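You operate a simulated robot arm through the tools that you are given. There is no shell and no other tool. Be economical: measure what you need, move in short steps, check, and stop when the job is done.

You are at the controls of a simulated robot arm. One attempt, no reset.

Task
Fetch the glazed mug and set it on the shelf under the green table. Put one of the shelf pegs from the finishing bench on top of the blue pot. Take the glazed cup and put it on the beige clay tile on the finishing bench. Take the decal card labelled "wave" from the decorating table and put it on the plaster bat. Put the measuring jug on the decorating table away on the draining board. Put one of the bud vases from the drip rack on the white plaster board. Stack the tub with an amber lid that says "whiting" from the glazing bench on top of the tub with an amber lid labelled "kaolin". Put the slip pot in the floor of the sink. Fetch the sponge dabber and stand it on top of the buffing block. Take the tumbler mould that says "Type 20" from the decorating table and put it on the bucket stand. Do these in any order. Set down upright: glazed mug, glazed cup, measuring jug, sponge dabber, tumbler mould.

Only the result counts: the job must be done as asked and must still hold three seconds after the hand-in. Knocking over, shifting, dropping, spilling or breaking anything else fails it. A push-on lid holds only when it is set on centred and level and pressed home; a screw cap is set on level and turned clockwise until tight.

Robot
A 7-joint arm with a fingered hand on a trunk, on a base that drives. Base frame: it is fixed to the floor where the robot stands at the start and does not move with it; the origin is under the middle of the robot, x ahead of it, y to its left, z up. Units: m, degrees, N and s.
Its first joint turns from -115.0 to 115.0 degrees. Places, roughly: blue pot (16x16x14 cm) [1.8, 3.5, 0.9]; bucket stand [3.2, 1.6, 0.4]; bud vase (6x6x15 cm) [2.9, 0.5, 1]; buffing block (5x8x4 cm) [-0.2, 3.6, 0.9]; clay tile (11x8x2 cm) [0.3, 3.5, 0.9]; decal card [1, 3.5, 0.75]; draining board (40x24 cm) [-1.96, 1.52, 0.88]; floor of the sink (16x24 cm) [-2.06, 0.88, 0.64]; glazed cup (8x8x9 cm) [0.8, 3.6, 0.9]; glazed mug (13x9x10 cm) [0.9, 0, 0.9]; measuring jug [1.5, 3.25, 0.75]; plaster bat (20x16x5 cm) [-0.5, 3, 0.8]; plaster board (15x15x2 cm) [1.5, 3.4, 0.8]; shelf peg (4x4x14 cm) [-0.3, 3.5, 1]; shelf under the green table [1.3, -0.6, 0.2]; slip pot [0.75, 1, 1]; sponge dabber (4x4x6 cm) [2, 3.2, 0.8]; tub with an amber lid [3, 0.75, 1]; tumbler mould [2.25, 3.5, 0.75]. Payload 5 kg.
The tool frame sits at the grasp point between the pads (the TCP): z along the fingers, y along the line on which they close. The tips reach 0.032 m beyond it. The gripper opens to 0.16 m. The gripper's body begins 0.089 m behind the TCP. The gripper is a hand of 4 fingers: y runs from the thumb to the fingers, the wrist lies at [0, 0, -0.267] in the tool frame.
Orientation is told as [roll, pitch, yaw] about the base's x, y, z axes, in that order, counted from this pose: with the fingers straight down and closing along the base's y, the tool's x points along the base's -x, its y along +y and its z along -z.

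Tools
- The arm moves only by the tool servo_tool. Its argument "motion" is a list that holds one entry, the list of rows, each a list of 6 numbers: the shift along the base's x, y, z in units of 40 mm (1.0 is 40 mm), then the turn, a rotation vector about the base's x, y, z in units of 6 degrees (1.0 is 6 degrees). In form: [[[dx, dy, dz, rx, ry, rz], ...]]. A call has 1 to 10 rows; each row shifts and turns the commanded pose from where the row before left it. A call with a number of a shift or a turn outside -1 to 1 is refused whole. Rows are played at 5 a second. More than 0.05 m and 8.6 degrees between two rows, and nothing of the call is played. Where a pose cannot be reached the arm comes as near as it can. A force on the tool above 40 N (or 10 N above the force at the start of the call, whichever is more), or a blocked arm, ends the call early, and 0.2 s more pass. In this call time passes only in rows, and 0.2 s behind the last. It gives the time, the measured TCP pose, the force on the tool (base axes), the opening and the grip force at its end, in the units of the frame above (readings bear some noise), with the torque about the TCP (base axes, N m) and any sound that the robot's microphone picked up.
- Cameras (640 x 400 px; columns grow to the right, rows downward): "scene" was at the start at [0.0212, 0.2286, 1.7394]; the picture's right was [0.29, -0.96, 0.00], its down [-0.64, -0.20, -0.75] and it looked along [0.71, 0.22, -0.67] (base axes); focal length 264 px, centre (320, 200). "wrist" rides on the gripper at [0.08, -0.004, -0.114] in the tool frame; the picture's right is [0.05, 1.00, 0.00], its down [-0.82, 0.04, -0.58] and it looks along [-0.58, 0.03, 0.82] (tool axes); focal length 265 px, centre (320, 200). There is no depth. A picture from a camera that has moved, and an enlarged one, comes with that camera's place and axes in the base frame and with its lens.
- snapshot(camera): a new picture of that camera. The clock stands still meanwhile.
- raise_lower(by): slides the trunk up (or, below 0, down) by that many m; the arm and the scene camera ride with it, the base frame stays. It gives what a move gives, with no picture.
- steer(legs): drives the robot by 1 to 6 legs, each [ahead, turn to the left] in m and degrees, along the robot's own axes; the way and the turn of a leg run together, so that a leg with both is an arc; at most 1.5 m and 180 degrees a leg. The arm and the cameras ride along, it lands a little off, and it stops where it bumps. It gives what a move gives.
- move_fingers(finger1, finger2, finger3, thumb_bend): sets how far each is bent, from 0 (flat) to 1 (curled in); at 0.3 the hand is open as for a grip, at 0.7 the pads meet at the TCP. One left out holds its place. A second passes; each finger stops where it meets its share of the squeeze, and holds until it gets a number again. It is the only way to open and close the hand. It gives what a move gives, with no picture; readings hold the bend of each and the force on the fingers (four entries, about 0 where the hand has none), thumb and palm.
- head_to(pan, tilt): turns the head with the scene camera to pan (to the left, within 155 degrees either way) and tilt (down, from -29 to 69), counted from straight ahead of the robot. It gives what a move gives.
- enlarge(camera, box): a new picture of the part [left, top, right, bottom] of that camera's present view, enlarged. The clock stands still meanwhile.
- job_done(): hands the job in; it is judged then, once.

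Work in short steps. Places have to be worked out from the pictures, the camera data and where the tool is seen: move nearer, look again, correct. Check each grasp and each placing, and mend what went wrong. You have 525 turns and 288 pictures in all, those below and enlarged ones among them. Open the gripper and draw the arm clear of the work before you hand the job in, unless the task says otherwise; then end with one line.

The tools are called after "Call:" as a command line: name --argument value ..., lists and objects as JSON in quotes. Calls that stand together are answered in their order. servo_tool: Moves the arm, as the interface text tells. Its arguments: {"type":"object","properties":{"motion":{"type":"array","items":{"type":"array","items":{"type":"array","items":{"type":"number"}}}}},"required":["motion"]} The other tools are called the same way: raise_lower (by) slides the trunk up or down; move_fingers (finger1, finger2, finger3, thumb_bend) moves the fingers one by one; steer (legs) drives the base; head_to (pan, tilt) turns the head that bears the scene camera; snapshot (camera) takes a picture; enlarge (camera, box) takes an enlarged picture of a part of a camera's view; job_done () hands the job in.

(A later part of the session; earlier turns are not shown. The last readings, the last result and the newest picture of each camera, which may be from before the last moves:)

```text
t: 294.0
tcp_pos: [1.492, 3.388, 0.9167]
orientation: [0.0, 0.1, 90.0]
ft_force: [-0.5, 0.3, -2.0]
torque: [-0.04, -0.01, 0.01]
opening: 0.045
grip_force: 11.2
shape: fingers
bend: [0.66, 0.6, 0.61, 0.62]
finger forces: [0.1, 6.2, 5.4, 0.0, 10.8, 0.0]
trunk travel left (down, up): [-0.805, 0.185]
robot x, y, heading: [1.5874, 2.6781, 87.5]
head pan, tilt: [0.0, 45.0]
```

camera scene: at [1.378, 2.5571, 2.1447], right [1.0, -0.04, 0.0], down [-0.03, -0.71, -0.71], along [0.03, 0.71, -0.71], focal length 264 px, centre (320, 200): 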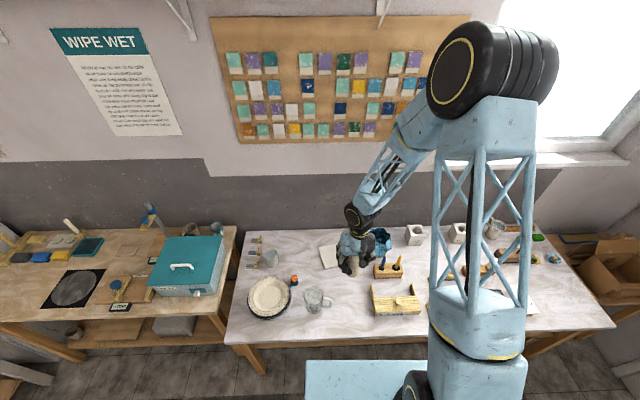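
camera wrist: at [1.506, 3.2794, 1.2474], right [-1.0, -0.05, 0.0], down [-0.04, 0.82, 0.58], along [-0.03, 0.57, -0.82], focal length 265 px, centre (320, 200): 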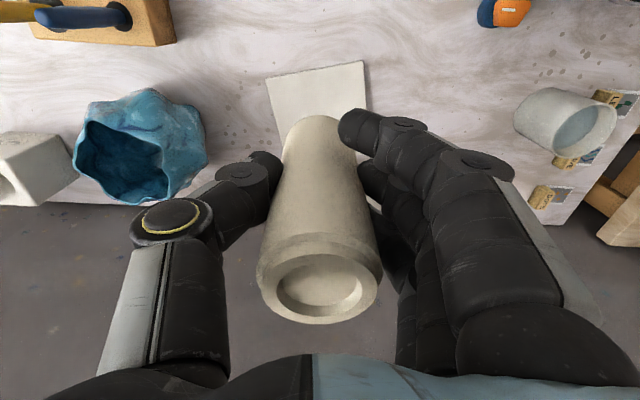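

The table here must be lower than assumed, so the board centre estimate shifts. Look again.

Call:
enlarge --camera "scene" --box '[260, 190, 400, 288]'

Call:
snapshot --camera "wrist"

```text
4.08 times, centred on (330, 239) of scene
camera zoom: at [1.3851, 2.709, 1.9647], right [1.0, -0.05, 0.0], down [-0.03, -0.71, -0.71], along [0.03, 0.71, -0.71], focal length 1077 px, centre (279, 41)
```

zoom: 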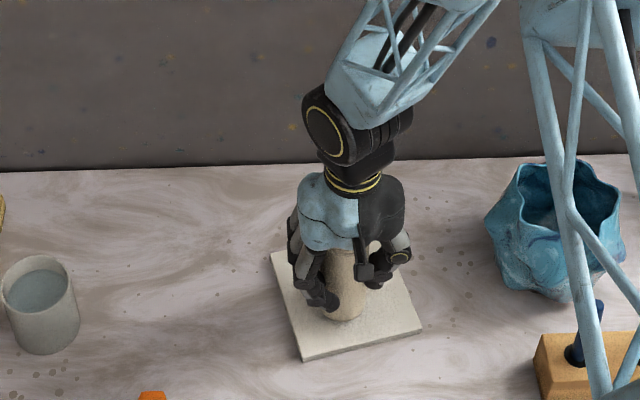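

```text
200 pictures are left
camera wrist: at [1.495, 3.3073, 1.0298], right [-1.0, -0.05, 0.0], down [-0.04, 0.82, 0.58], along [-0.03, 0.58, -0.82], focal length 265 px, centre (320, 200)
```

wrist: 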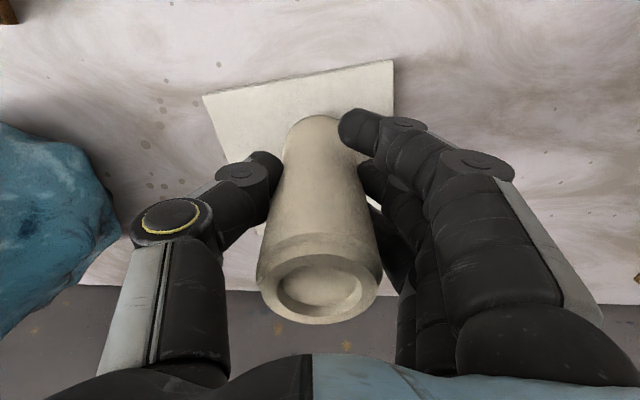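

Board top is at ≈0.81 with centre (1.495,3.423). Shift +35 mm in y, then lower to contact.

Call:
servo_tool --motion '[[[0, 0, 0.3, 0, 0, 0], [0.07, 0.88, 0, 0, 0, 0], [0, 0, -0.3, 0, 0, 0], [0, 0, -0.1, 0, 0, 0], [0, 0, -0.1, 0, 0, 0], [0, 0, -0.1, 0, 0, 0], [0, 0, -0.1, 0, 0, 0], [0, 0, -0.1, 0, 0, 0], [0, 0, -0.1, 0, 0, 0]]]'

```text
t: 296.0
tcp_pos: [1.4938, 3.4231, 0.8938]
orientation: [-0.1, -0.1, 90.0]
ft_force: [-3.0, -0.9, 32.5]
torque: [0.33, 0.08, -0.07]
opening: 0.0449
grip_force: 18.5
shape: fingers
bend: [0.66, 0.62, 0.64, 0.64]
finger forces: [0.0, 9.3, 10.7, 0.0, 16.5, 0.0]
trunk travel left (down, up): [-0.805, 0.185]
robot x, y, heading: [1.5884, 2.6726, 87.6]
head pan, tilt: [0.0, 45.0]
```

Contact (32 N). Ease up 2 mm and release.

Call:
servo_tool --motion '[[[0, 0, 0.06, 0, 0, 0]]]'

Call:
move_fingers --finger1 0.45 --finger2 0.45 --finger3 0.45 --thumb_bend 0.45

Call:
snapshot --camera "wrist"

```text
t: 296.4
tcp_pos: [1.494, 3.4224, 0.8944]
orientation: [0.0, 0.1, 90.1]
ft_force: [-2.7, -0.3, 18.3]
torque: [0.23, 0.15, -0.05]
opening: 0.0451
grip_force: 16.2
shape: fingers
bend: [0.66, 0.62, 0.63, 0.64]
finger forces: [0.0, 8.5, 9.9, 0.1, 13.9, 0.1]
trunk travel left (down, up): [-0.805, 0.185]
robot x, y, heading: [1.5872, 2.6762, 87.2]
head pan, tilt: [0.0, 45.0]
```

```text
t: 297.4
tcp_pos: [1.4936, 3.4229, 0.8948]
orientation: [0.0, 0.0, 90.1]
ft_force: [-0.2, 1.3, -1.1]
torque: [-0.01, 0.01, -0.01]
opening: 0.1101
grip_force: 0.1
shape: fingers
bend: [0.45, 0.45, 0.45, 0.45]
finger forces: [0.1, 0.1, 0.1, 0.1, 0.1, 0.0]
trunk travel left (down, up): [-0.805, 0.185]
robot x, y, heading: [1.5882, 2.6776, 87.4]
head pan, tilt: [0.0, 45.0]
```

```text
199 pictures are left
camera wrist: at [1.4982, 3.343, 1.0079], right [-1.0, -0.05, 0.0], down [-0.04, 0.82, 0.58], along [-0.03, 0.58, -0.82], focal length 265 px, centre (320, 200)
```

wrist: 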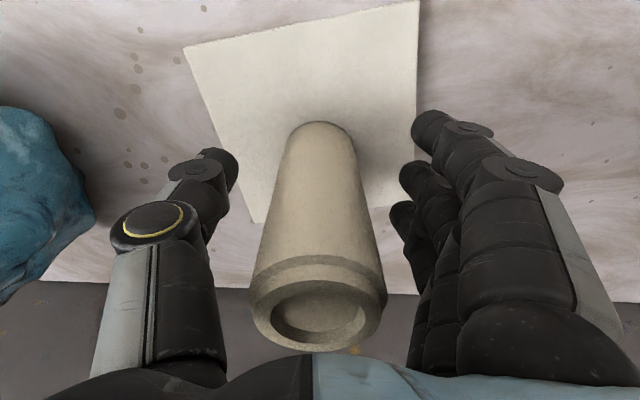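

Vase stands centred on the board. Rise straight up and verify.

Call:
servo_tool --motion '[[[0, 0, 0.5, 0, 0, 0], [0, 0, 1, 0, 0, 0], [0, 0, 1, 0, 0, 0], [0, 0, 1, 0, 0, 0], [0, 0, 1, 0, 0, 0], [0, 0, 1, 0, 0, 0], [0, -1, 1, 0, 0, 0], [0, -1, 0.5, 0, 0, 0]]]'

Call:
snapshot --camera "scene"

```text
refused: row 7 steps farther than a row can; nothing moved
```

```text
198 pictures are left
camera scene: at [1.3852, 2.709, 1.9647], right [1.0, -0.05, 0.0], down [-0.03, -0.71, -0.71], along [0.03, 0.71, -0.71], focal length 264 px, centre (320, 200)
```

scene: 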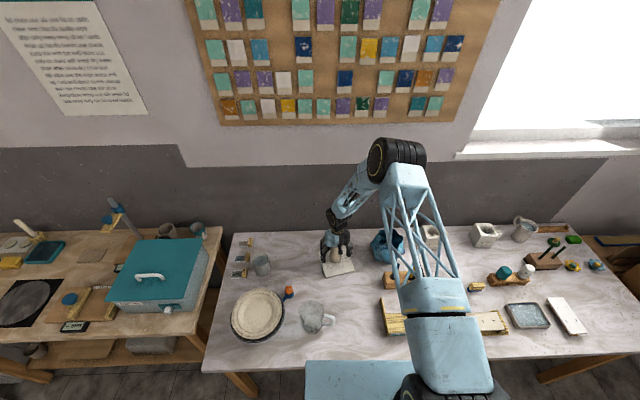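

Call:
servo_tool --motion '[[[0, 0, 0.5, 0, 0, 0], [0, 0, 1, 0, 0, 0], [0, 0, 1, 0, 0, 0], [0, 0, 1, 0, 0, 0], [0, 0, 1, 0, 0, 0], [0, 0, 1, 0, 0, 0], [0, -0.8, 0.8, 0, 0, 0], [0, -1, 0.5, 0, 0, 0]]]'

Call:
enlarge --camera "scene" --box '[260, 200, 400, 300]'

Call:
enlarge --camera "scene" --box '[400, 210, 620, 350]'

```text
t: 299.2
tcp_pos: [1.4958, 3.3477, 1.1687]
orientation: [-0.1, 0.0, 90.1]
ft_force: [-0.3, -1.2, 0.4]
torque: [0.05, -0.02, -0.03]
opening: 0.1106
grip_force: 0.0
shape: fingers
bend: [0.45, 0.45, 0.45, 0.45]
finger forces: [0.0, 0.1, 0.1, 0.1, 0.1, 0.1]
trunk travel left (down, up): [-0.805, 0.185]
robot x, y, heading: [1.5864, 2.6774, 87.4]
head pan, tilt: [0.0, 45.0]
```

```text
4.00 times, centred on (330, 250) of scene
camera zoom: at [1.3852, 2.707, 1.9648], right [1.0, -0.05, 0.0], down [-0.03, -0.71, -0.71], along [0.03, 0.71, -0.71], focal length 1056 px, centre (280, 0)
```

zoom: 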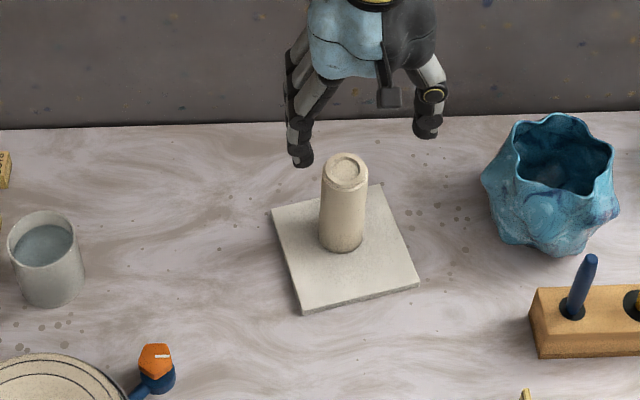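

```text
2.86 times, centred on (510, 280) of scene
camera zoom: at [1.3852, 2.707, 1.9648], right [1.0, -0.05, 0.0], down [-0.03, -0.71, -0.71], along [0.03, 0.71, -0.71], focal length 754 px, centre (-223, -29)
```

zoom: 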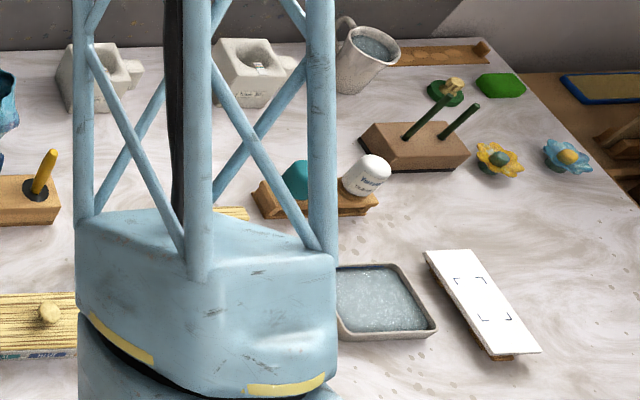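

Vase done. Now move right to inspect the tumbler moulds and sponge dabbers.

Call:
steer --legs '[[-0.12, 0], [0, -88], [0.6, 0], [0, 90]]'

Call:
snapshot --camera "scene"

Call:
snapshot --camera "wrist"

```text
t: 310.9
tcp_pos: [2.0652, 3.2357, 1.1677]
orientation: [-0.1, 0.1, 92.8]
ft_force: [0.2, -0.3, -0.5]
torque: [0.02, -0.01, -0.01]
opening: 0.1105
grip_force: 0.1
shape: fingers
bend: [0.45, 0.45, 0.45, 0.45]
finger forces: [0.1, 0.0, 0.0, 0.2, 0.0, 0.0]
trunk travel left (down, up): [-0.805, 0.185]
robot x, y, heading: [2.1932, 2.5668, 90.3]
head pan, tilt: [0.0, 45.0]
```

```text
195 pictures are left
camera scene: at [1.9893, 2.5896, 1.9647], right [1.0, 0.0, 0.0], down [0.0, -0.71, -0.71], along [0.0, 0.71, -0.71], focal length 264 px, centre (320, 200)
```

scene: 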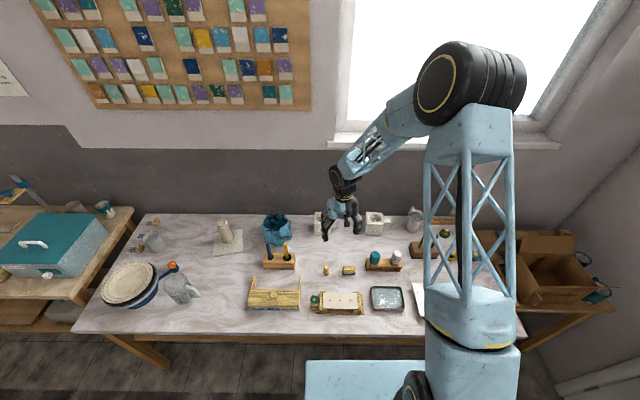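

```text
194 pictures are left
camera wrist: at [2.0742, 3.1546, 1.2809], right [-0.99, -0.1, 0.0], down [-0.08, 0.81, 0.58], along [-0.06, 0.57, -0.82], focal length 265 px, centre (320, 200)
```

wrist: 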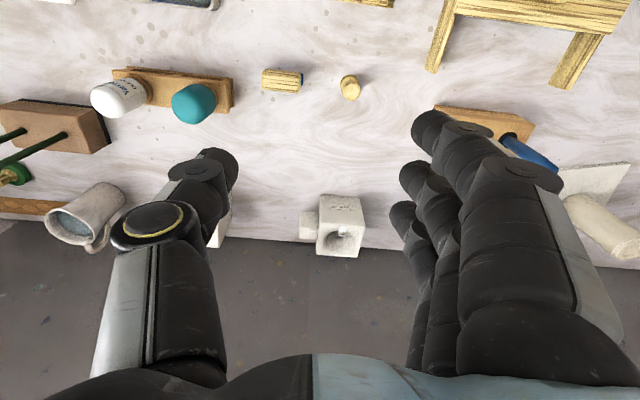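

Zoom into the moulds and nearby objects.

Call:
enlarge --camera "scene" --box '[300, 195, 440, 285]'

Call:
enlarge --camera "wrist" --box '[60, 60, 400, 270]'

```text
4.44 times, centred on (370, 240) of scene
camera zoom: at [1.9893, 2.5896, 1.9647], right [1.0, 0.0, 0.0], down [0.0, -0.71, -0.71], along [0.0, 0.71, -0.71], focal length 1173 px, centre (98, 22)
```

zoom: 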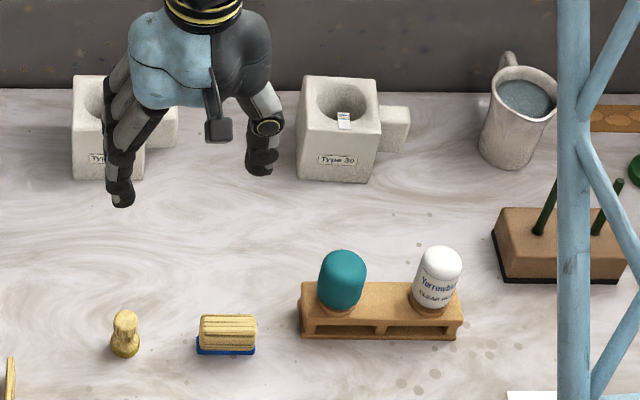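

```text
1.88 times, centred on (230, 165) of wrist
camera zoom: at [2.0742, 3.1546, 1.2809], right [-0.99, -0.1, 0.0], down [-0.08, 0.81, 0.58], along [-0.06, 0.57, -0.82], focal length 500 px, centre (489, 266)
```

zoom: 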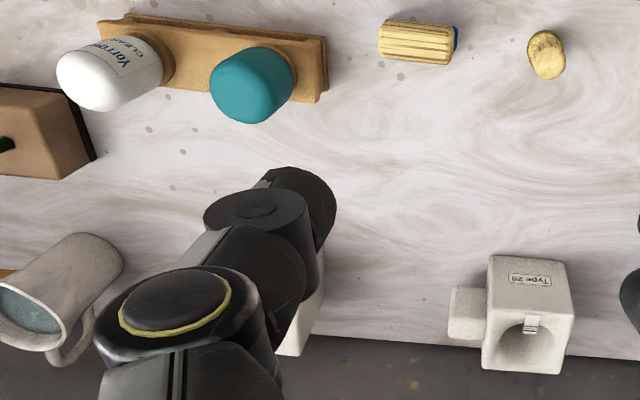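

Left mould seems "Type 20", right "Type 30". I verify by a tighter zoom of both.

Call:
enlarge --camera "wrist" --box '[290, 180, 390, 260]'

Call:
enlarge --camera "scene" --box '[300, 205, 400, 250]'

```text
5.00 times, centred on (340, 220) of wrist
camera zoom: at [2.0742, 3.1546, 1.2809], right [-0.99, -0.1, 0.0], down [-0.08, 0.81, 0.58], along [-0.06, 0.57, -0.82], focal length 1327 px, centre (220, 100)
```

zoom: 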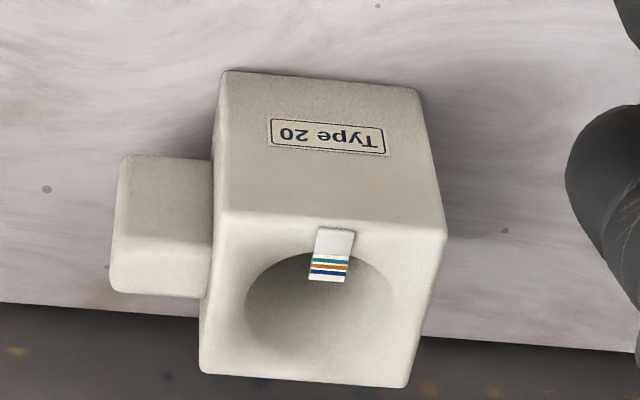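

```text
6.40 times, centred on (350, 228) of scene
camera zoom: at [1.9893, 2.5896, 1.9647], right [1.0, 0.0, 0.0], down [0.0, -0.71, -0.71], along [0.0, 0.71, -0.71], focal length 1689 px, centre (128, 24)
```

zoom: 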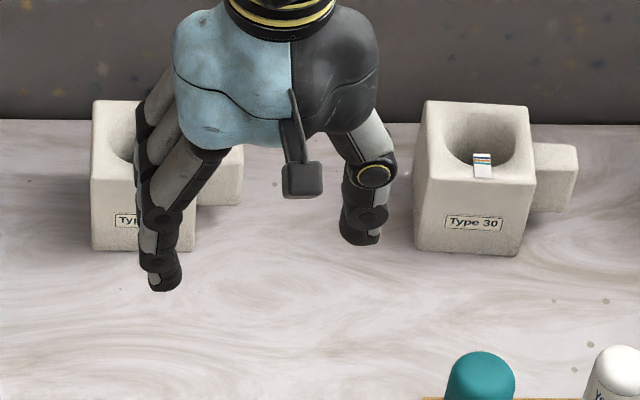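

Left mould is Type 20: body x 1.945–2.04, y 3.48–3.57, side knob to x≈2.08, top ≈0.89. I'll grip it along x (fingers on the flat face, thumb on the knob end). Drive closer and open.

Call:
steer --legs '[[0.12, 0]]'

Call:
move_fingers --finger1 0.3 --finger2 0.3 --finger3 0.3 --thumb_bend 0.3

Call:
servo_tool --motion '[[[-0.45, 1, 0, 0, 0, -0.23], [-0.45, 1, 0, 0, 0, -0.23], [-0.4, 1, 0, 0, 0, 0], [0, 1, 0, 0, 0, 0]]]'

Call:
snapshot --camera "wrist"

```text
t: 312.2
tcp_pos: [2.0649, 3.3597, 1.1656]
orientation: [0.0, 0.2, 93.0]
ft_force: [-0.7, 0.3, 0.3]
torque: [-0.08, -0.03, -0.01]
opening: 0.1105
grip_force: 0.0
shape: fingers
bend: [0.45, 0.45, 0.45, 0.45]
finger forces: [0.0, 0.1, 0.0, 0.0, 0.0, 0.1]
trunk travel left (down, up): [-0.805, 0.185]
robot x, y, heading: [2.189, 2.6916, 90.5]
head pan, tilt: [0.0, 45.0]
```

```text
t: 313.2
tcp_pos: [2.065, 3.3579, 1.1672]
orientation: [0.0, 0.1, 93.0]
ft_force: [-0.5, -0.6, 1.2]
torque: [0.03, 0.0, -0.03]
opening: 0.17
grip_force: 0.1
shape: fingers
bend: [0.3, 0.3, 0.3, 0.3]
finger forces: [0.0, 0.0, 0.1, 0.1, 0.0, 0.0]
trunk travel left (down, up): [-0.805, 0.185]
robot x, y, heading: [2.1935, 2.691, 90.5]
head pan, tilt: [0.0, 45.0]
```

```text
t: 314.2
tcp_pos: [2.0158, 3.5197, 1.1688]
orientation: [0.0, 0.2, 90.2]
ft_force: [-0.1, -0.6, -0.1]
torque: [-0.01, 0.01, 0.0]
opening: 0.17
grip_force: 0.0
shape: fingers
bend: [0.3, 0.3, 0.3, 0.3]
finger forces: [0.0, 0.1, 0.0, 0.0, 0.0, 0.1]
trunk travel left (down, up): [-0.805, 0.185]
robot x, y, heading: [2.1907, 2.692, 90.0]
head pan, tilt: [0.0, 45.0]
```

```text
189 pictures are left
camera wrist: at [2.0198, 3.4387, 1.2821], right [-1.0, -0.06, 0.0], down [-0.05, 0.82, 0.57], along [-0.03, 0.57, -0.82], focal length 265 px, centre (320, 200)
```

wrist: 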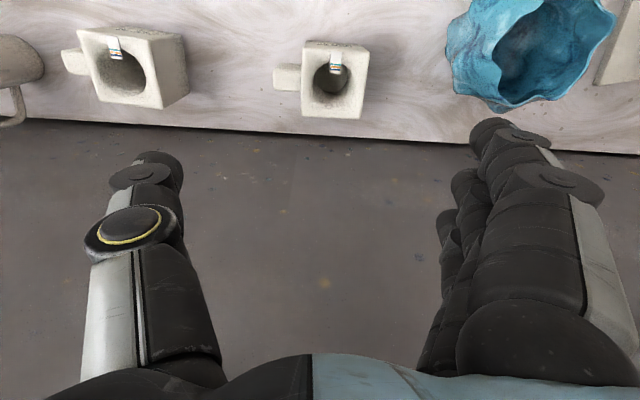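

Refined: body x 1.956–2.038, y 3.468–3.56; knob end x≈2.084, y≈3.515. I set a 0.155 opening and descend centred at x=2.02.

Call:
move_fingers --finger1 0.34 --finger2 0.34 --finger3 0.34 --thumb_bend 0.34

Call:
servo_tool --motion '[[[0.1, -0.1, -1, 0, 0, 0], [0, 0, -1, 0, 0, 0], [0, 0, -1, 0, 0, 0], [0, 0, -1, 0, 0, 0], [0, 0, -1, 0, 0, 0]]]'

Call:
snapshot --camera "wrist"

Call:
enlarge --camera "scene" --box '[240, 170, 420, 290]'

```text
t: 315.2
tcp_pos: [2.0145, 3.5183, 1.1703]
orientation: [0.1, 0.1, 90.4]
ft_force: [-0.1, -0.5, -0.1]
torque: [-0.02, 0.04, 0.0]
opening: 0.1559
grip_force: 0.0
shape: fingers
bend: [0.34, 0.34, 0.34, 0.34]
finger forces: [0.0, 0.1, 0.1, 0.0, 0.0, 0.0]
trunk travel left (down, up): [-0.805, 0.185]
robot x, y, heading: [2.1911, 2.6891, 90.4]
head pan, tilt: [0.0, 45.0]
```

```text
t: 316.4
tcp_pos: [2.0189, 3.5141, 0.9656]
orientation: [0.0, 0.1, 90.2]
ft_force: [-0.5, 0.0, -0.1]
torque: [-0.04, -0.03, 0.03]
opening: 0.1558
grip_force: 0.0
shape: fingers
bend: [0.34, 0.34, 0.34, 0.34]
finger forces: [0.1, 0.1, 0.0, 0.1, 0.1, 0.1]
trunk travel left (down, up): [-0.805, 0.185]
robot x, y, heading: [2.1905, 2.6949, 90.5]
head pan, tilt: [0.0, 45.0]
```

```text
188 pictures are left
camera wrist: at [2.0227, 3.4343, 1.0791], right [-1.0, -0.06, 0.0], down [-0.05, 0.82, 0.58], along [-0.03, 0.58, -0.82], focal length 265 px, centre (320, 200)
```

wrist: 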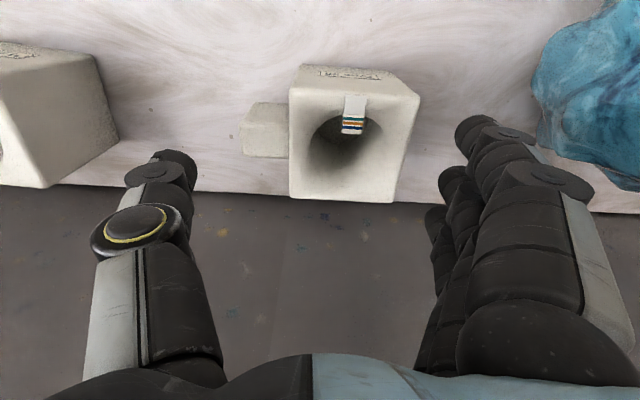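

```text
3.33 times, centred on (330, 230) of scene
camera zoom: at [1.9886, 2.7144, 1.9647], right [1.0, 0.01, 0.0], down [0.0, -0.71, -0.71], along [0.0, 0.71, -0.71], focal length 880 px, centre (287, 100)
```

zoom: 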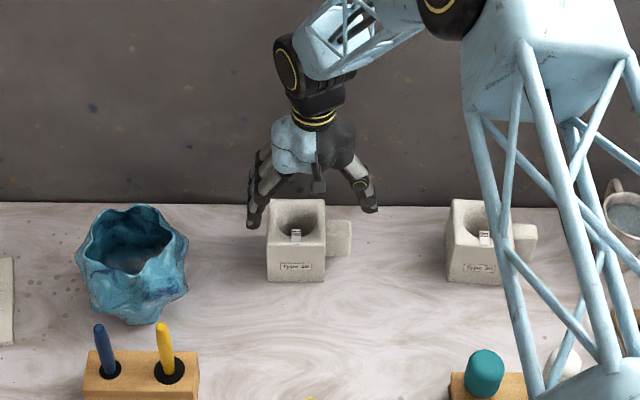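

Alignment confirmed. Descend to z≈0.85 and close.

Call:
servo_tool --motion '[[[0, 0.05, -1, 0, 0, 0], [0, 0, -1, 0, 0, 0], [0, 0, -0.85, 0, 0, 0]]]'

Call:
snapshot --camera "wrist"

```text
t: 317.3
tcp_pos: [2.0146, 3.5185, 0.8618]
orientation: [0.1, -0.3, 90.2]
ft_force: [2.9, -10.0, 23.8]
torque: [0.28, 0.12, 0.02]
opening: 0.1687
grip_force: 19.4
shape: fingers
bend: [0.33, 0.33, 0.33, 0.33]
finger forces: [7.5, 6.5, 5.8, 0.0, 19.0, 0.0]
trunk travel left (down, up): [-0.805, 0.185]
robot x, y, heading: [2.1905, 2.6931, 90.1]
head pan, tilt: [0.0, 45.0]
stopped in row 3: the force on the tool passed its limit (the readings are from after the stop); the commanded pose is now the measured one
```

```text
186 pictures are left
camera wrist: at [2.02, 3.4371, 0.9753], right [-1.0, -0.05, 0.0], down [-0.04, 0.81, 0.58], along [-0.03, 0.58, -0.81], focal length 265 px, centre (320, 200)
```

wrist: 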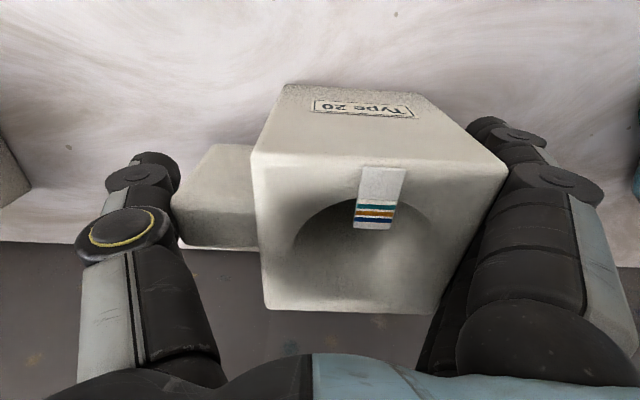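

The hand already wedges on the mould (width ≈0.16 with knob). I close to grip and test-lift.

Call:
move_fingers --finger1 0.5 --finger2 0.5 --finger3 0.5 --thumb_bend 0.5

Call:
snapshot --camera "wrist"

```text
t: 318.3
tcp_pos: [2.0157, 3.519, 0.8622]
orientation: [0.3, -0.4, 90.1]
ft_force: [-0.9, -3.8, 27.0]
torque: [0.12, 2.13, 0.17]
opening: 0.1488
grip_force: 50.7
shape: fingers
bend: [0.49, 0.49, 0.49, 0.46]
finger forces: [20.0, 19.8, 20.1, 0.0, 42.0, 0.1]
trunk travel left (down, up): [-0.805, 0.185]
robot x, y, heading: [2.1908, 2.6955, 90.4]
head pan, tilt: [0.0, 45.0]
```

```text
185 pictures are left
camera wrist: at [2.0201, 3.437, 0.9744], right [-1.0, -0.06, 0.0], down [-0.04, 0.81, 0.58], along [-0.03, 0.58, -0.81], focal length 265 px, centre (320, 200)
```

wrist: 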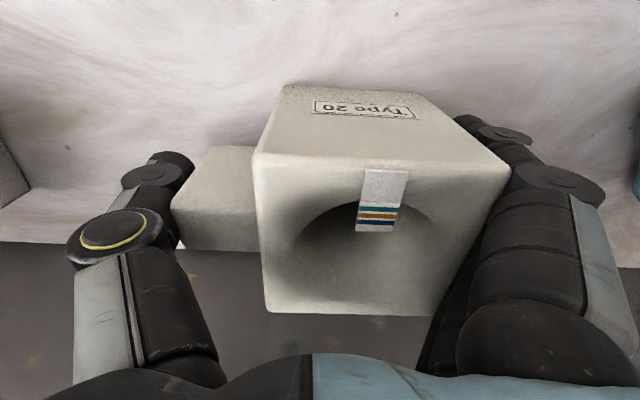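

Firm grip. Test-lift 3 cm.

Call:
servo_tool --motion '[[[0, 0, 0.2, 0, 0, 0], [0, 0, 0.3, 0, 0, 0], [0, 0, 0.4, 0, 0, 0]]]'

Call:
snapshot --camera "wrist"

Call:
enlarge --camera "scene" --box '[270, 170, 390, 250]'

```text
t: 319.1
tcp_pos: [2.0158, 3.5178, 0.8929]
orientation: [0.1, -0.2, 90.2]
ft_force: [0.3, -1.2, -7.2]
torque: [0.01, -0.04, 0.0]
opening: 0.1485
grip_force: 47.8
shape: fingers
bend: [0.49, 0.49, 0.49, 0.46]
finger forces: [16.2, 16.2, 16.6, 0.0, 47.0, 0.0]
trunk travel left (down, up): [-0.805, 0.185]
robot x, y, heading: [2.1917, 2.694, 90.6]
head pan, tilt: [0.0, 45.0]
```

```text
184 pictures are left
camera wrist: at [2.0204, 3.4371, 1.0067], right [-1.0, -0.06, 0.0], down [-0.04, 0.81, 0.58], along [-0.03, 0.58, -0.81], focal length 265 px, centre (320, 200)
```

wrist: 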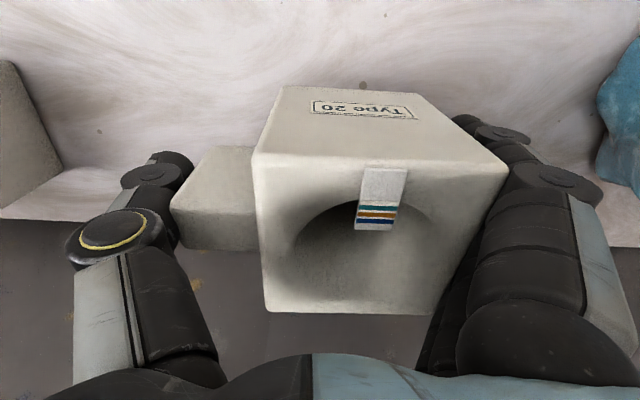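

```text
5.00 times, centred on (330, 210) of scene
camera zoom: at [1.989, 2.7135, 1.9646], right [1.0, 0.01, 0.0], down [0.0, -0.71, -0.71], along [0.0, 0.71, -0.71], focal length 1320 px, centre (270, 150)
```

zoom: 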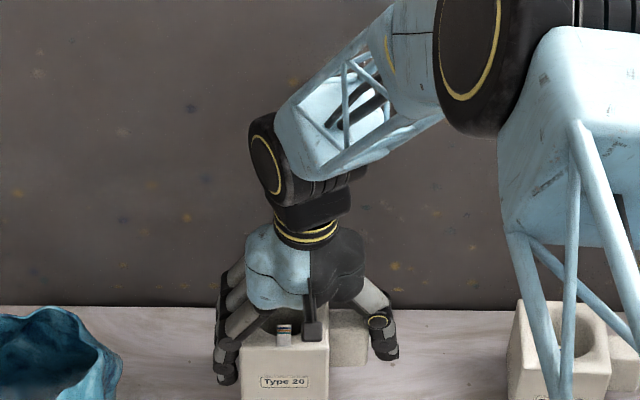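

Held level (0.73 kg). Raise, retract, and drive to the bucket stand.

Call:
servo_tool --motion '[[[0, 0, 1, 0, 0, 0], [0, 0, 1, 0, 0, 0], [0, 0, 1, 0, 0, 0], [0, 0, 1, 0, 0, 0], [0.5, -0.8, 0.6, 0, 0, 0], [0.5, -0.8, 0.6, 0, 0, 0], [0.5, -0.9, 0, 0, 0, 0], [0.5, -0.9, 0, 0, 0, 0], [0.5, -0.9, 0, 0, 0, 0], [0.5, -0.9, 0, 0, 0, 0]]]'

Call:
steer --legs '[[-0.25, 0], [0, -90], [0, -90], [0.75, 0], [0, 90]]'

Call:
snapshot --camera "scene"

Call:
snapshot --camera "wrist"

```text
t: 321.3
tcp_pos: [2.1361, 3.3094, 1.1035]
orientation: [0.1, -0.3, 90.2]
ft_force: [0.4, -0.6, -7.5]
torque: [-0.01, -0.03, 0.0]
opening: 0.1481
grip_force: 47.8
shape: fingers
bend: [0.49, 0.49, 0.49, 0.46]
finger forces: [16.0, 16.1, 16.7, 0.0, 47.3, 0.1]
trunk travel left (down, up): [-0.805, 0.185]
robot x, y, heading: [2.1918, 2.6925, 90.4]
head pan, tilt: [0.0, 45.0]
```

```text
t: 338.2
tcp_pos: [2.8186, 1.7802, 1.1035]
orientation: [0.1, -0.3, 2.4]
ft_force: [-0.5, -0.3, -7.4]
torque: [-0.05, 0.03, -0.01]
opening: 0.1475
grip_force: 47.4
shape: fingers
bend: [0.49, 0.49, 0.49, 0.46]
finger forces: [16.0, 15.9, 16.2, 0.0, 46.5, 0.0]
trunk travel left (down, up): [-0.805, 0.185]
robot x, y, heading: [2.2034, 1.6986, 2.2]
head pan, tilt: [0.0, 45.0]
```

```text
182 pictures are left
camera scene: at [2.2163, 1.9068, 1.9647], right [0.04, -1.0, 0.0], down [-0.71, -0.03, -0.71], along [0.71, 0.03, -0.71], focal length 264 px, centre (320, 200)
```

scene: 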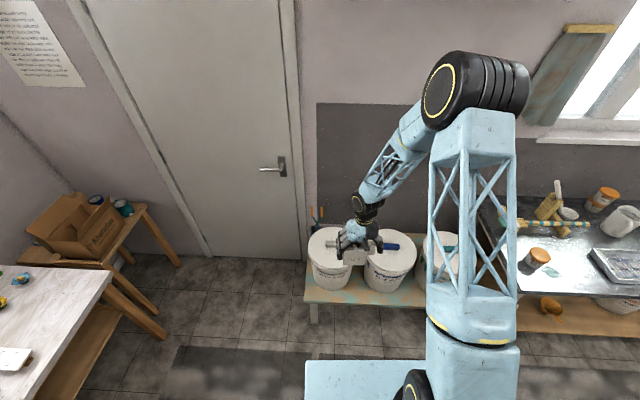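

```text
181 pictures are left
camera wrist: at [2.7376, 1.773, 1.2155], right [-0.09, 1.0, 0.0], down [0.81, 0.07, 0.58], along [0.58, 0.05, -0.81], focal length 265 px, centre (320, 200)
```

wrist: 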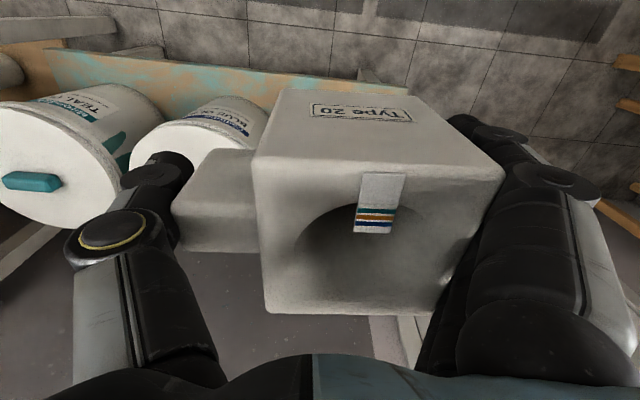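

Zoom on the stand for free space.

Call:
enlarge --camera "scene" --box '[290, 210, 490, 330]'

```text
3.20 times, centred on (390, 270) of scene
camera zoom: at [2.2163, 1.9068, 1.9647], right [0.04, -1.0, 0.0], down [-0.71, -0.03, -0.71], along [0.71, 0.03, -0.71], focal length 845 px, centre (96, -24)
```

zoom: 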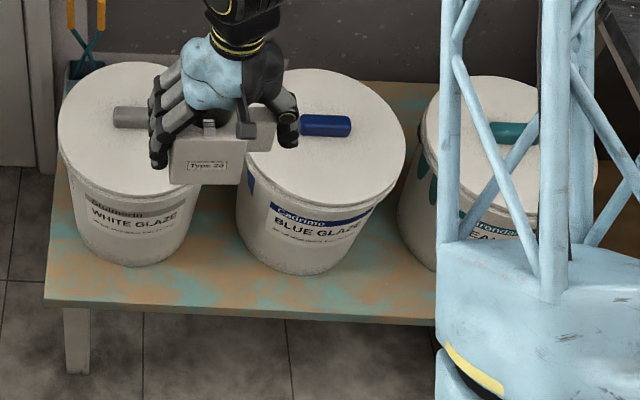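

Buckets stand at about (3.05; y 1.26, 1.56, 1.89); the strip behind them (x 3.17–3.41) is free. I'll place the mould at ≈(3.29,1.41), behind the gap between the blue and third bucket. Reposition the robot.

Call:
steer --legs '[[0, -92], [0.29, 0], [0, 90], [0.2, 0]]'

Call:
head_to --pan -5 --tilt 50

Call:
snapshot --camera "scene"

```text
t: 349.2
tcp_pos: [3.0177, 1.4736, 1.1004]
orientation: [0.1, -0.3, 0.6]
ft_force: [0.8, -0.2, -6.4]
torque: [-0.06, 0.06, 0.02]
opening: 0.147
grip_force: 47.4
shape: fingers
bend: [0.49, 0.49, 0.49, 0.46]
finger forces: [16.0, 16.0, 15.9, 0.0, 46.6, 0.0]
trunk travel left (down, up): [-0.805, 0.185]
robot x, y, heading: [2.3971, 1.4132, 0.5]
head pan, tilt: [0.0, 45.0]
```

```text
t: 349.9
tcp_pos: [3.0157, 1.4726, 1.1023]
orientation: [0.0, -0.2, 0.6]
ft_force: [-1.1, -0.1, -6.4]
torque: [-0.06, -0.01, 0.01]
opening: 0.1472
grip_force: 46.9
shape: fingers
bend: [0.49, 0.49, 0.49, 0.46]
finger forces: [16.2, 16.0, 16.0, 0.0, 46.5, 0.0]
trunk travel left (down, up): [-0.805, 0.185]
robot x, y, heading: [2.3985, 1.4131, 1.1]
head pan, tilt: [-5.0, 50.0]
```

```text
179 pictures are left
camera scene: at [2.4138, 1.6105, 1.9578], right [-0.07, -1.0, 0.0], down [-0.76, 0.06, -0.64], along [0.64, -0.05, -0.77], focal length 264 px, centre (320, 200)
```

scene: 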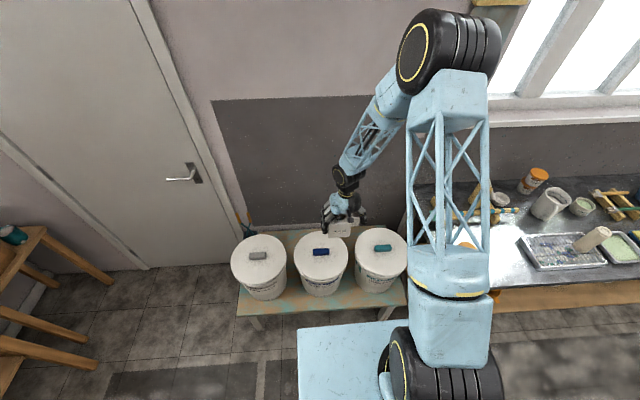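

Extend over the gap at a safe height.

Call:
servo_tool --motion '[[[0.95, -0.22, 0, 0, 0, 0], [0.95, -0.22, 0, 0, 0, 0], [0.95, -0.22, 0, 0, 0, 0], [0.95, -0.22, 0, 0, 0, 0], [0.95, -0.22, 0, 0, 0, 0], [0.95, -0.22, 0, 0, 0, 0], [0.95, -0.22, -0.5, 0, 0, 0]]]'

Call:
snapshot --camera "wrist"

Call:
enlarge --camera "scene" --box '[220, 150, 460, 320]'

```text
t: 351.5
tcp_pos: [3.2854, 1.4124, 1.0799]
orientation: [0.1, -0.1, 0.6]
ft_force: [0.8, 0.0, -7.6]
torque: [-0.07, 0.09, -0.03]
opening: 0.1471
grip_force: 47.6
shape: fingers
bend: [0.49, 0.49, 0.49, 0.46]
finger forces: [16.6, 16.1, 16.0, 0.0, 46.9, 0.0]
trunk travel left (down, up): [-0.805, 0.185]
robot x, y, heading: [2.4009, 1.4146, 0.6]
head pan, tilt: [-5.0, 50.0]
```

```text
178 pictures are left
camera wrist: at [3.2049, 1.4068, 1.1931], right [-0.06, 1.0, 0.0], down [0.81, 0.05, 0.58], along [0.58, 0.04, -0.82], focal length 265 px, centre (320, 200)
```

wrist: 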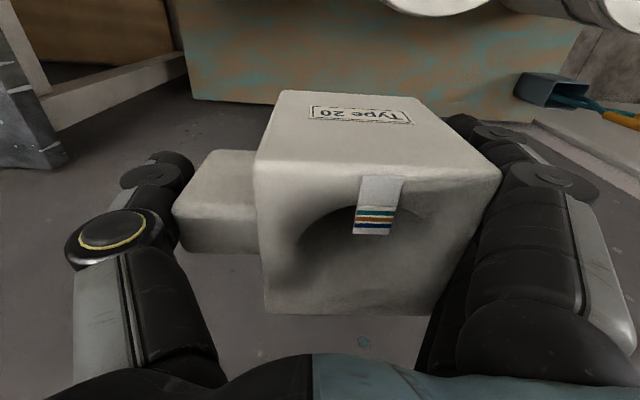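

```text
2.35 times, centred on (340, 235) of scene
camera zoom: at [2.4173, 1.6101, 1.9577], right [-0.08, -1.0, 0.0], down [-0.77, 0.06, -0.64], along [0.64, -0.05, -0.77], focal length 621 px, centre (273, 118)
```

zoom: 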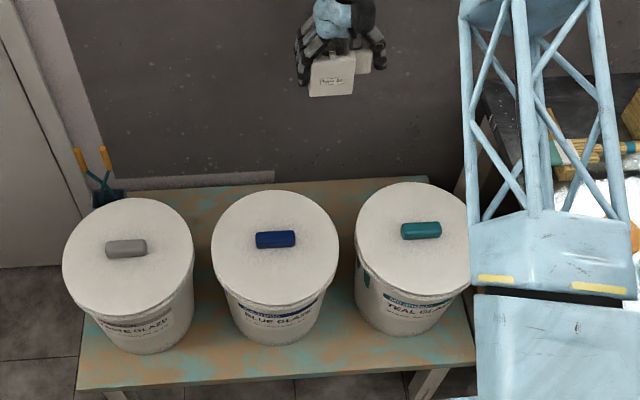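

Free strip behind the buckets confirmed (to x≈3.42). Lower the trunk 0.3 and check.

Call:
raise_lower --by -0.3

Call:
snapshot --camera "scene"

Call:
snapshot --camera "wrist"

```text
t: 354.5
tcp_pos: [3.2841, 1.4134, 0.7822]
orientation: [0.1, -0.3, 0.7]
ft_force: [0.0, 0.4, -5.8]
torque: [-0.06, 0.02, -0.01]
opening: 0.1472
grip_force: 48.2
shape: fingers
bend: [0.49, 0.49, 0.49, 0.46]
finger forces: [16.7, 16.2, 16.0, 0.1, 46.9, 0.0]
trunk travel left (down, up): [-0.505, 0.485]
robot x, y, heading: [2.4002, 1.4166, 0.7]
head pan, tilt: [-5.0, 50.0]
```

```text
176 pictures are left
camera scene: at [2.4143, 1.6103, 1.6579], right [-0.08, -1.0, 0.0], down [-0.76, 0.06, -0.64], along [0.64, -0.05, -0.77], focal length 264 px, centre (320, 200)
```

scene: 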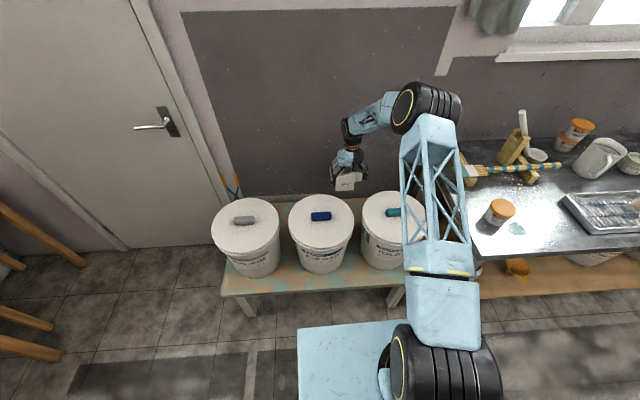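

```text
175 pictures are left
camera wrist: at [3.2029, 1.407, 0.895], right [-0.06, 1.0, 0.0], down [0.81, 0.05, 0.58], along [0.58, 0.04, -0.81], focal length 265 px, centre (320, 200)
```

wrist: 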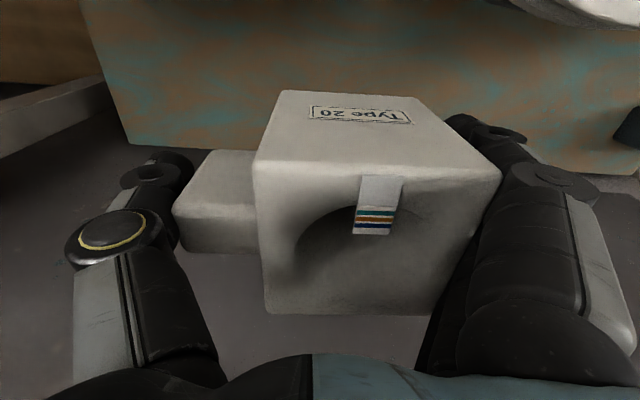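

Clear so far. Lower by the arm 0.2 m more, then look.

Call:
servo_tool --motion '[[[0, 0, -1, 0, 0, 0], [0, 0, -1, 0, 0, 0], [0, 0, -1, 0, 0, 0], [0, 0, -1, 0, 0, 0], [0, 0, -1, 0, 0, 0]]]'

Call:
snapshot --camera "scene"

Call:
snapshot --camera "wrist"

```text
t: 355.7
tcp_pos: [3.2849, 1.4111, 0.583]
orientation: [0.2, -0.2, 0.6]
ft_force: [1.1, -0.5, -6.4]
torque: [-0.04, 0.06, -0.03]
opening: 0.1472
grip_force: 48.2
shape: fingers
bend: [0.49, 0.49, 0.49, 0.46]
finger forces: [16.5, 16.3, 16.4, 0.0, 47.0, 0.0]
trunk travel left (down, up): [-0.505, 0.485]
robot x, y, heading: [2.3948, 1.4093, 0.7]
head pan, tilt: [-5.0, 50.0]
```

```text
174 pictures are left
camera scene: at [2.4147, 1.6103, 1.6578], right [-0.08, -1.0, 0.0], down [-0.76, 0.06, -0.64], along [0.64, -0.05, -0.77], focal length 264 px, centre (320, 200)
```

scene: 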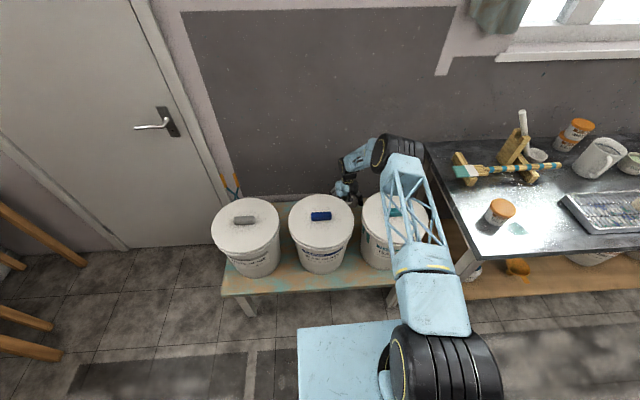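

```text
173 pictures are left
camera wrist: at [3.2038, 1.4067, 0.6951], right [-0.06, 1.0, 0.0], down [0.81, 0.05, 0.58], along [0.58, 0.04, -0.81], focal length 265 px, centre (320, 200)
```

wrist: 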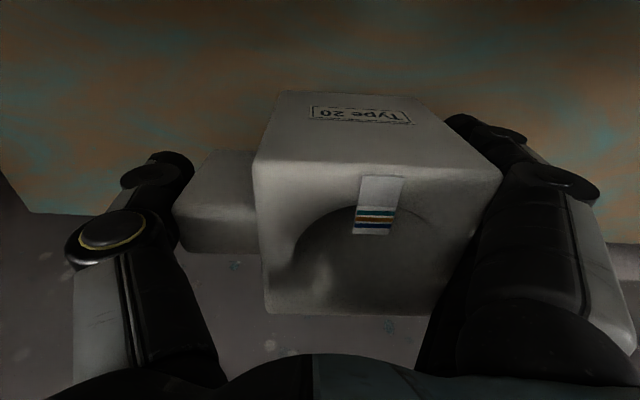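

Still clear. Lower the last part gently to contact.

Call:
servo_tool --motion '[[[0, 0, -0.8, 0, 0, 0], [0, 0, -0.6, 0, 0, 0], [0, 0, -0.3, 0, 0, 0], [0, 0, -0.15, 0, 0, 0], [0, 0, -0.15, 0, 0, 0], [0, 0, -0.15, 0, 0, 0], [0, 0, -0.15, 0, 0, 0], [0, 0, -0.15, 0, 0, 0], [0, 0, -0.15, 0, 0, 0]]]'

Call:
enlarge --camera "scene" --box '[260, 110, 460, 290]'

```text
t: 356.9
tcp_pos: [3.2881, 1.4122, 0.511]
orientation: [0.2, -0.8, 0.5]
ft_force: [-6.0, -1.1, 22.6]
torque: [1.79, -0.06, 0.43]
opening: 0.1473
grip_force: 48.7
shape: fingers
bend: [0.49, 0.49, 0.49, 0.46]
finger forces: [18.9, 18.0, 17.8, 0.0, 42.2, 0.0]
trunk travel left (down, up): [-0.505, 0.485]
robot x, y, heading: [2.3991, 1.41, 0.6]
head pan, tilt: [-5.0, 50.0]
stopped in row 5: the force on the tool passed its limit (the readings are from after the stop); the commanded pose is now the measured one
```

```text
2.22 times, centred on (360, 200) of scene
camera zoom: at [2.4109, 1.6102, 1.6583], right [-0.08, -1.0, 0.0], down [-0.76, 0.06, -0.64], along [0.64, -0.05, -0.77], focal length 586 px, centre (231, 200)
```

zoom: 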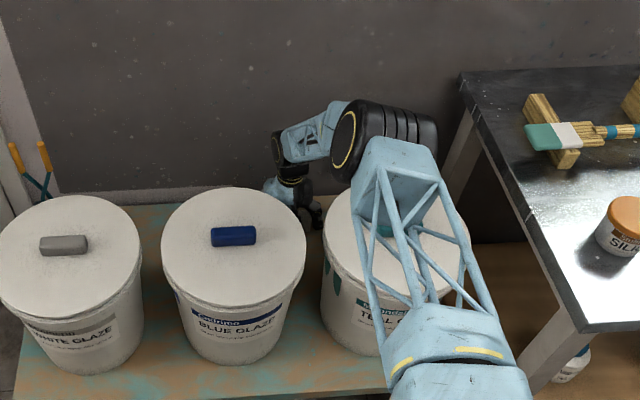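

Contact at 0.511 (stand ≈0.44). Release and look.

Call:
move_fingers --finger1 0.33 --finger2 0.33 --finger3 0.33 --thumb_bend 0.33

Call:
snapshot --camera "wrist"

```text
t: 357.9
tcp_pos: [3.2866, 1.4098, 0.5126]
orientation: [0.1, -0.7, 0.5]
ft_force: [2.1, -2.2, 39.7]
torque: [0.06, 0.13, 0.08]
opening: 0.1698
grip_force: 18.0
shape: fingers
bend: [0.33, 0.33, 0.33, 0.33]
finger forces: [7.2, 6.1, 5.2, 0.0, 17.7, 0.1]
trunk travel left (down, up): [-0.505, 0.485]
robot x, y, heading: [2.3979, 1.4153, 0.6]
head pan, tilt: [-5.0, 50.0]
```

```text
171 pictures are left
camera wrist: at [3.2054, 1.4051, 0.6243], right [-0.06, 1.0, 0.0], down [0.81, 0.05, 0.59], along [0.59, 0.04, -0.81], focal length 265 px, centre (320, 200)
```

wrist: 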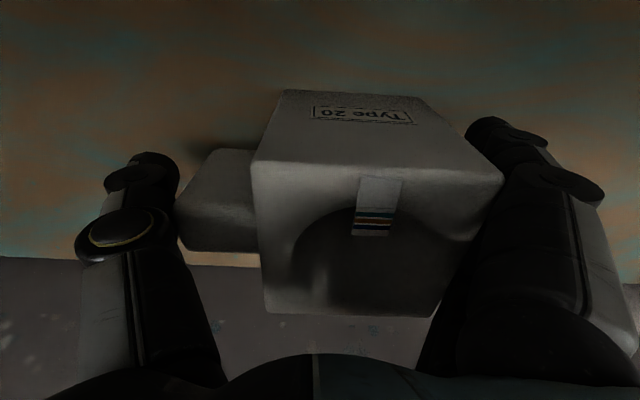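

Still touching both sides; open further.

Call:
move_fingers --finger1 0.22 --finger2 0.22 --finger3 0.22 --thumb_bend 0.22

Call:
servo_tool --motion '[[[0, 0, 0.15, 0, 0, 0], [0, 0, 0.3, 0, 0, 0]]]'

Call:
snapshot --camera "wrist"

```text
t: 358.9
tcp_pos: [3.2867, 1.4117, 0.5089]
orientation: [0.1, -0.4, 0.5]
ft_force: [-2.4, -1.5, 0.9]
torque: [0.07, -0.04, 0.0]
opening: 0.1934
grip_force: 2.7
shape: fingers
bend: [0.22, 0.22, 0.22, 0.19]
finger forces: [0.8, 0.7, 0.5, 0.0, 3.4, 0.1]
trunk travel left (down, up): [-0.505, 0.485]
robot x, y, heading: [2.3961, 1.4132, 0.7]
head pan, tilt: [-5.0, 50.0]
```

```text
t: 359.4
tcp_pos: [3.2874, 1.4111, 0.5289]
orientation: [0.1, -0.5, 0.7]
ft_force: [0.1, 0.0, -0.1]
torque: [-0.01, -0.04, -0.01]
opening: 0.1911
grip_force: 0.1
shape: fingers
bend: [0.22, 0.22, 0.22, 0.22]
finger forces: [0.0, 0.1, 0.1, 0.1, 0.1, 0.0]
trunk travel left (down, up): [-0.505, 0.485]
robot x, y, heading: [2.3981, 1.4125, 0.5]
head pan, tilt: [-5.0, 50.0]
```

```text
170 pictures are left
camera wrist: at [3.2058, 1.406, 0.6405], right [-0.06, 1.0, 0.0], down [0.81, 0.05, 0.58], along [0.58, 0.04, -0.81], focal length 265 px, centre (320, 200)
```

wrist: 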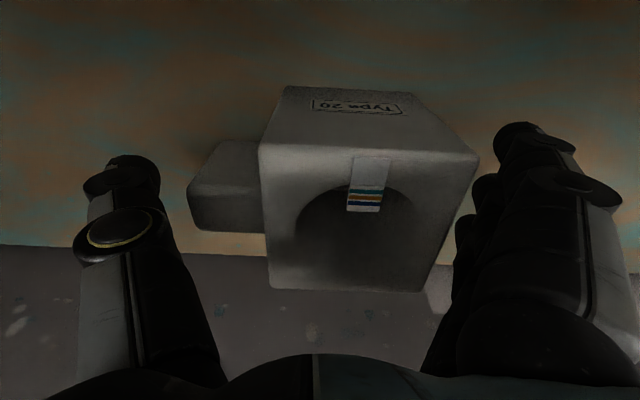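

Free. Rise straight up.

Call:
servo_tool --motion '[[[0, 0, 0.8, 0, 0, 0], [0, 0, 0.9, 0, 0, 0], [0, 0, 1, 0, 0, 0], [0, 0, 1, 0, 0, 0], [0, 0, 1, 0, 0, 0], [0, 0, 1, 0, 0, 0], [0, 0, 1, 0, 0, 0]]]'

Call:
raise_lower --by 0.3

Call:
snapshot --camera "wrist"

Call:
enlarge --camera "scene" --box '[220, 150, 460, 320]'

```text
t: 361.1
tcp_pos: [3.2848, 1.4109, 0.7942]
orientation: [0.0, -0.4, 0.6]
ft_force: [0.0, -0.6, -0.1]
torque: [-0.01, -0.06, 0.0]
opening: 0.1917
grip_force: 0.0
shape: fingers
bend: [0.22, 0.22, 0.22, 0.22]
finger forces: [0.0, 0.0, 0.0, 0.1, 0.1, 0.0]
trunk travel left (down, up): [-0.505, 0.485]
robot x, y, heading: [2.3978, 1.4148, 0.6]
head pan, tilt: [-5.0, 50.0]
```

```text
t: 364.1
tcp_pos: [3.2869, 1.4096, 1.0938]
orientation: [0.1, -0.5, 0.5]
ft_force: [0.4, 0.1, -0.5]
torque: [0.01, -0.01, 0.02]
opening: 0.1911
grip_force: 0.1
shape: fingers
bend: [0.22, 0.22, 0.22, 0.22]
finger forces: [0.1, 0.1, 0.0, 0.0, 0.1, 0.1]
trunk travel left (down, up): [-0.805, 0.185]
robot x, y, heading: [2.3998, 1.4139, 0.6]
head pan, tilt: [-5.0, 50.0]
```

```text
169 pictures are left
camera wrist: at [3.2046, 1.4049, 1.2066], right [-0.06, 1.0, 0.0], down [0.81, 0.05, 0.58], along [0.58, 0.04, -0.81], focal length 265 px, centre (320, 200)
```

wrist: 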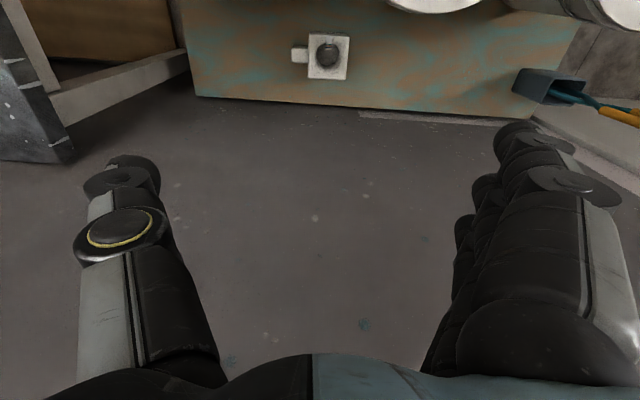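

```text
2.35 times, centred on (340, 235) of scene
camera zoom: at [2.4138, 1.6103, 1.9578], right [-0.08, -1.0, 0.0], down [-0.76, 0.06, -0.64], along [0.64, -0.05, -0.77], focal length 621 px, centre (273, 118)
```

zoom: 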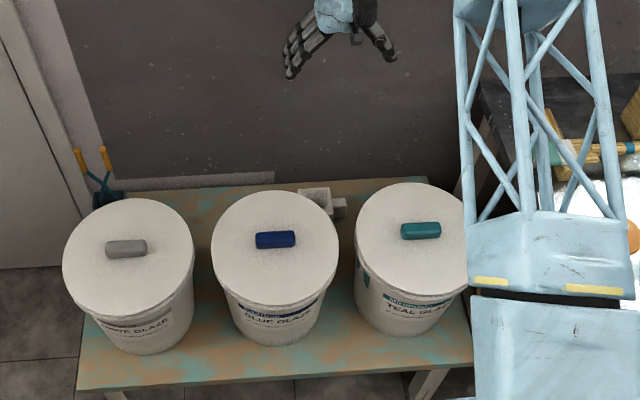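

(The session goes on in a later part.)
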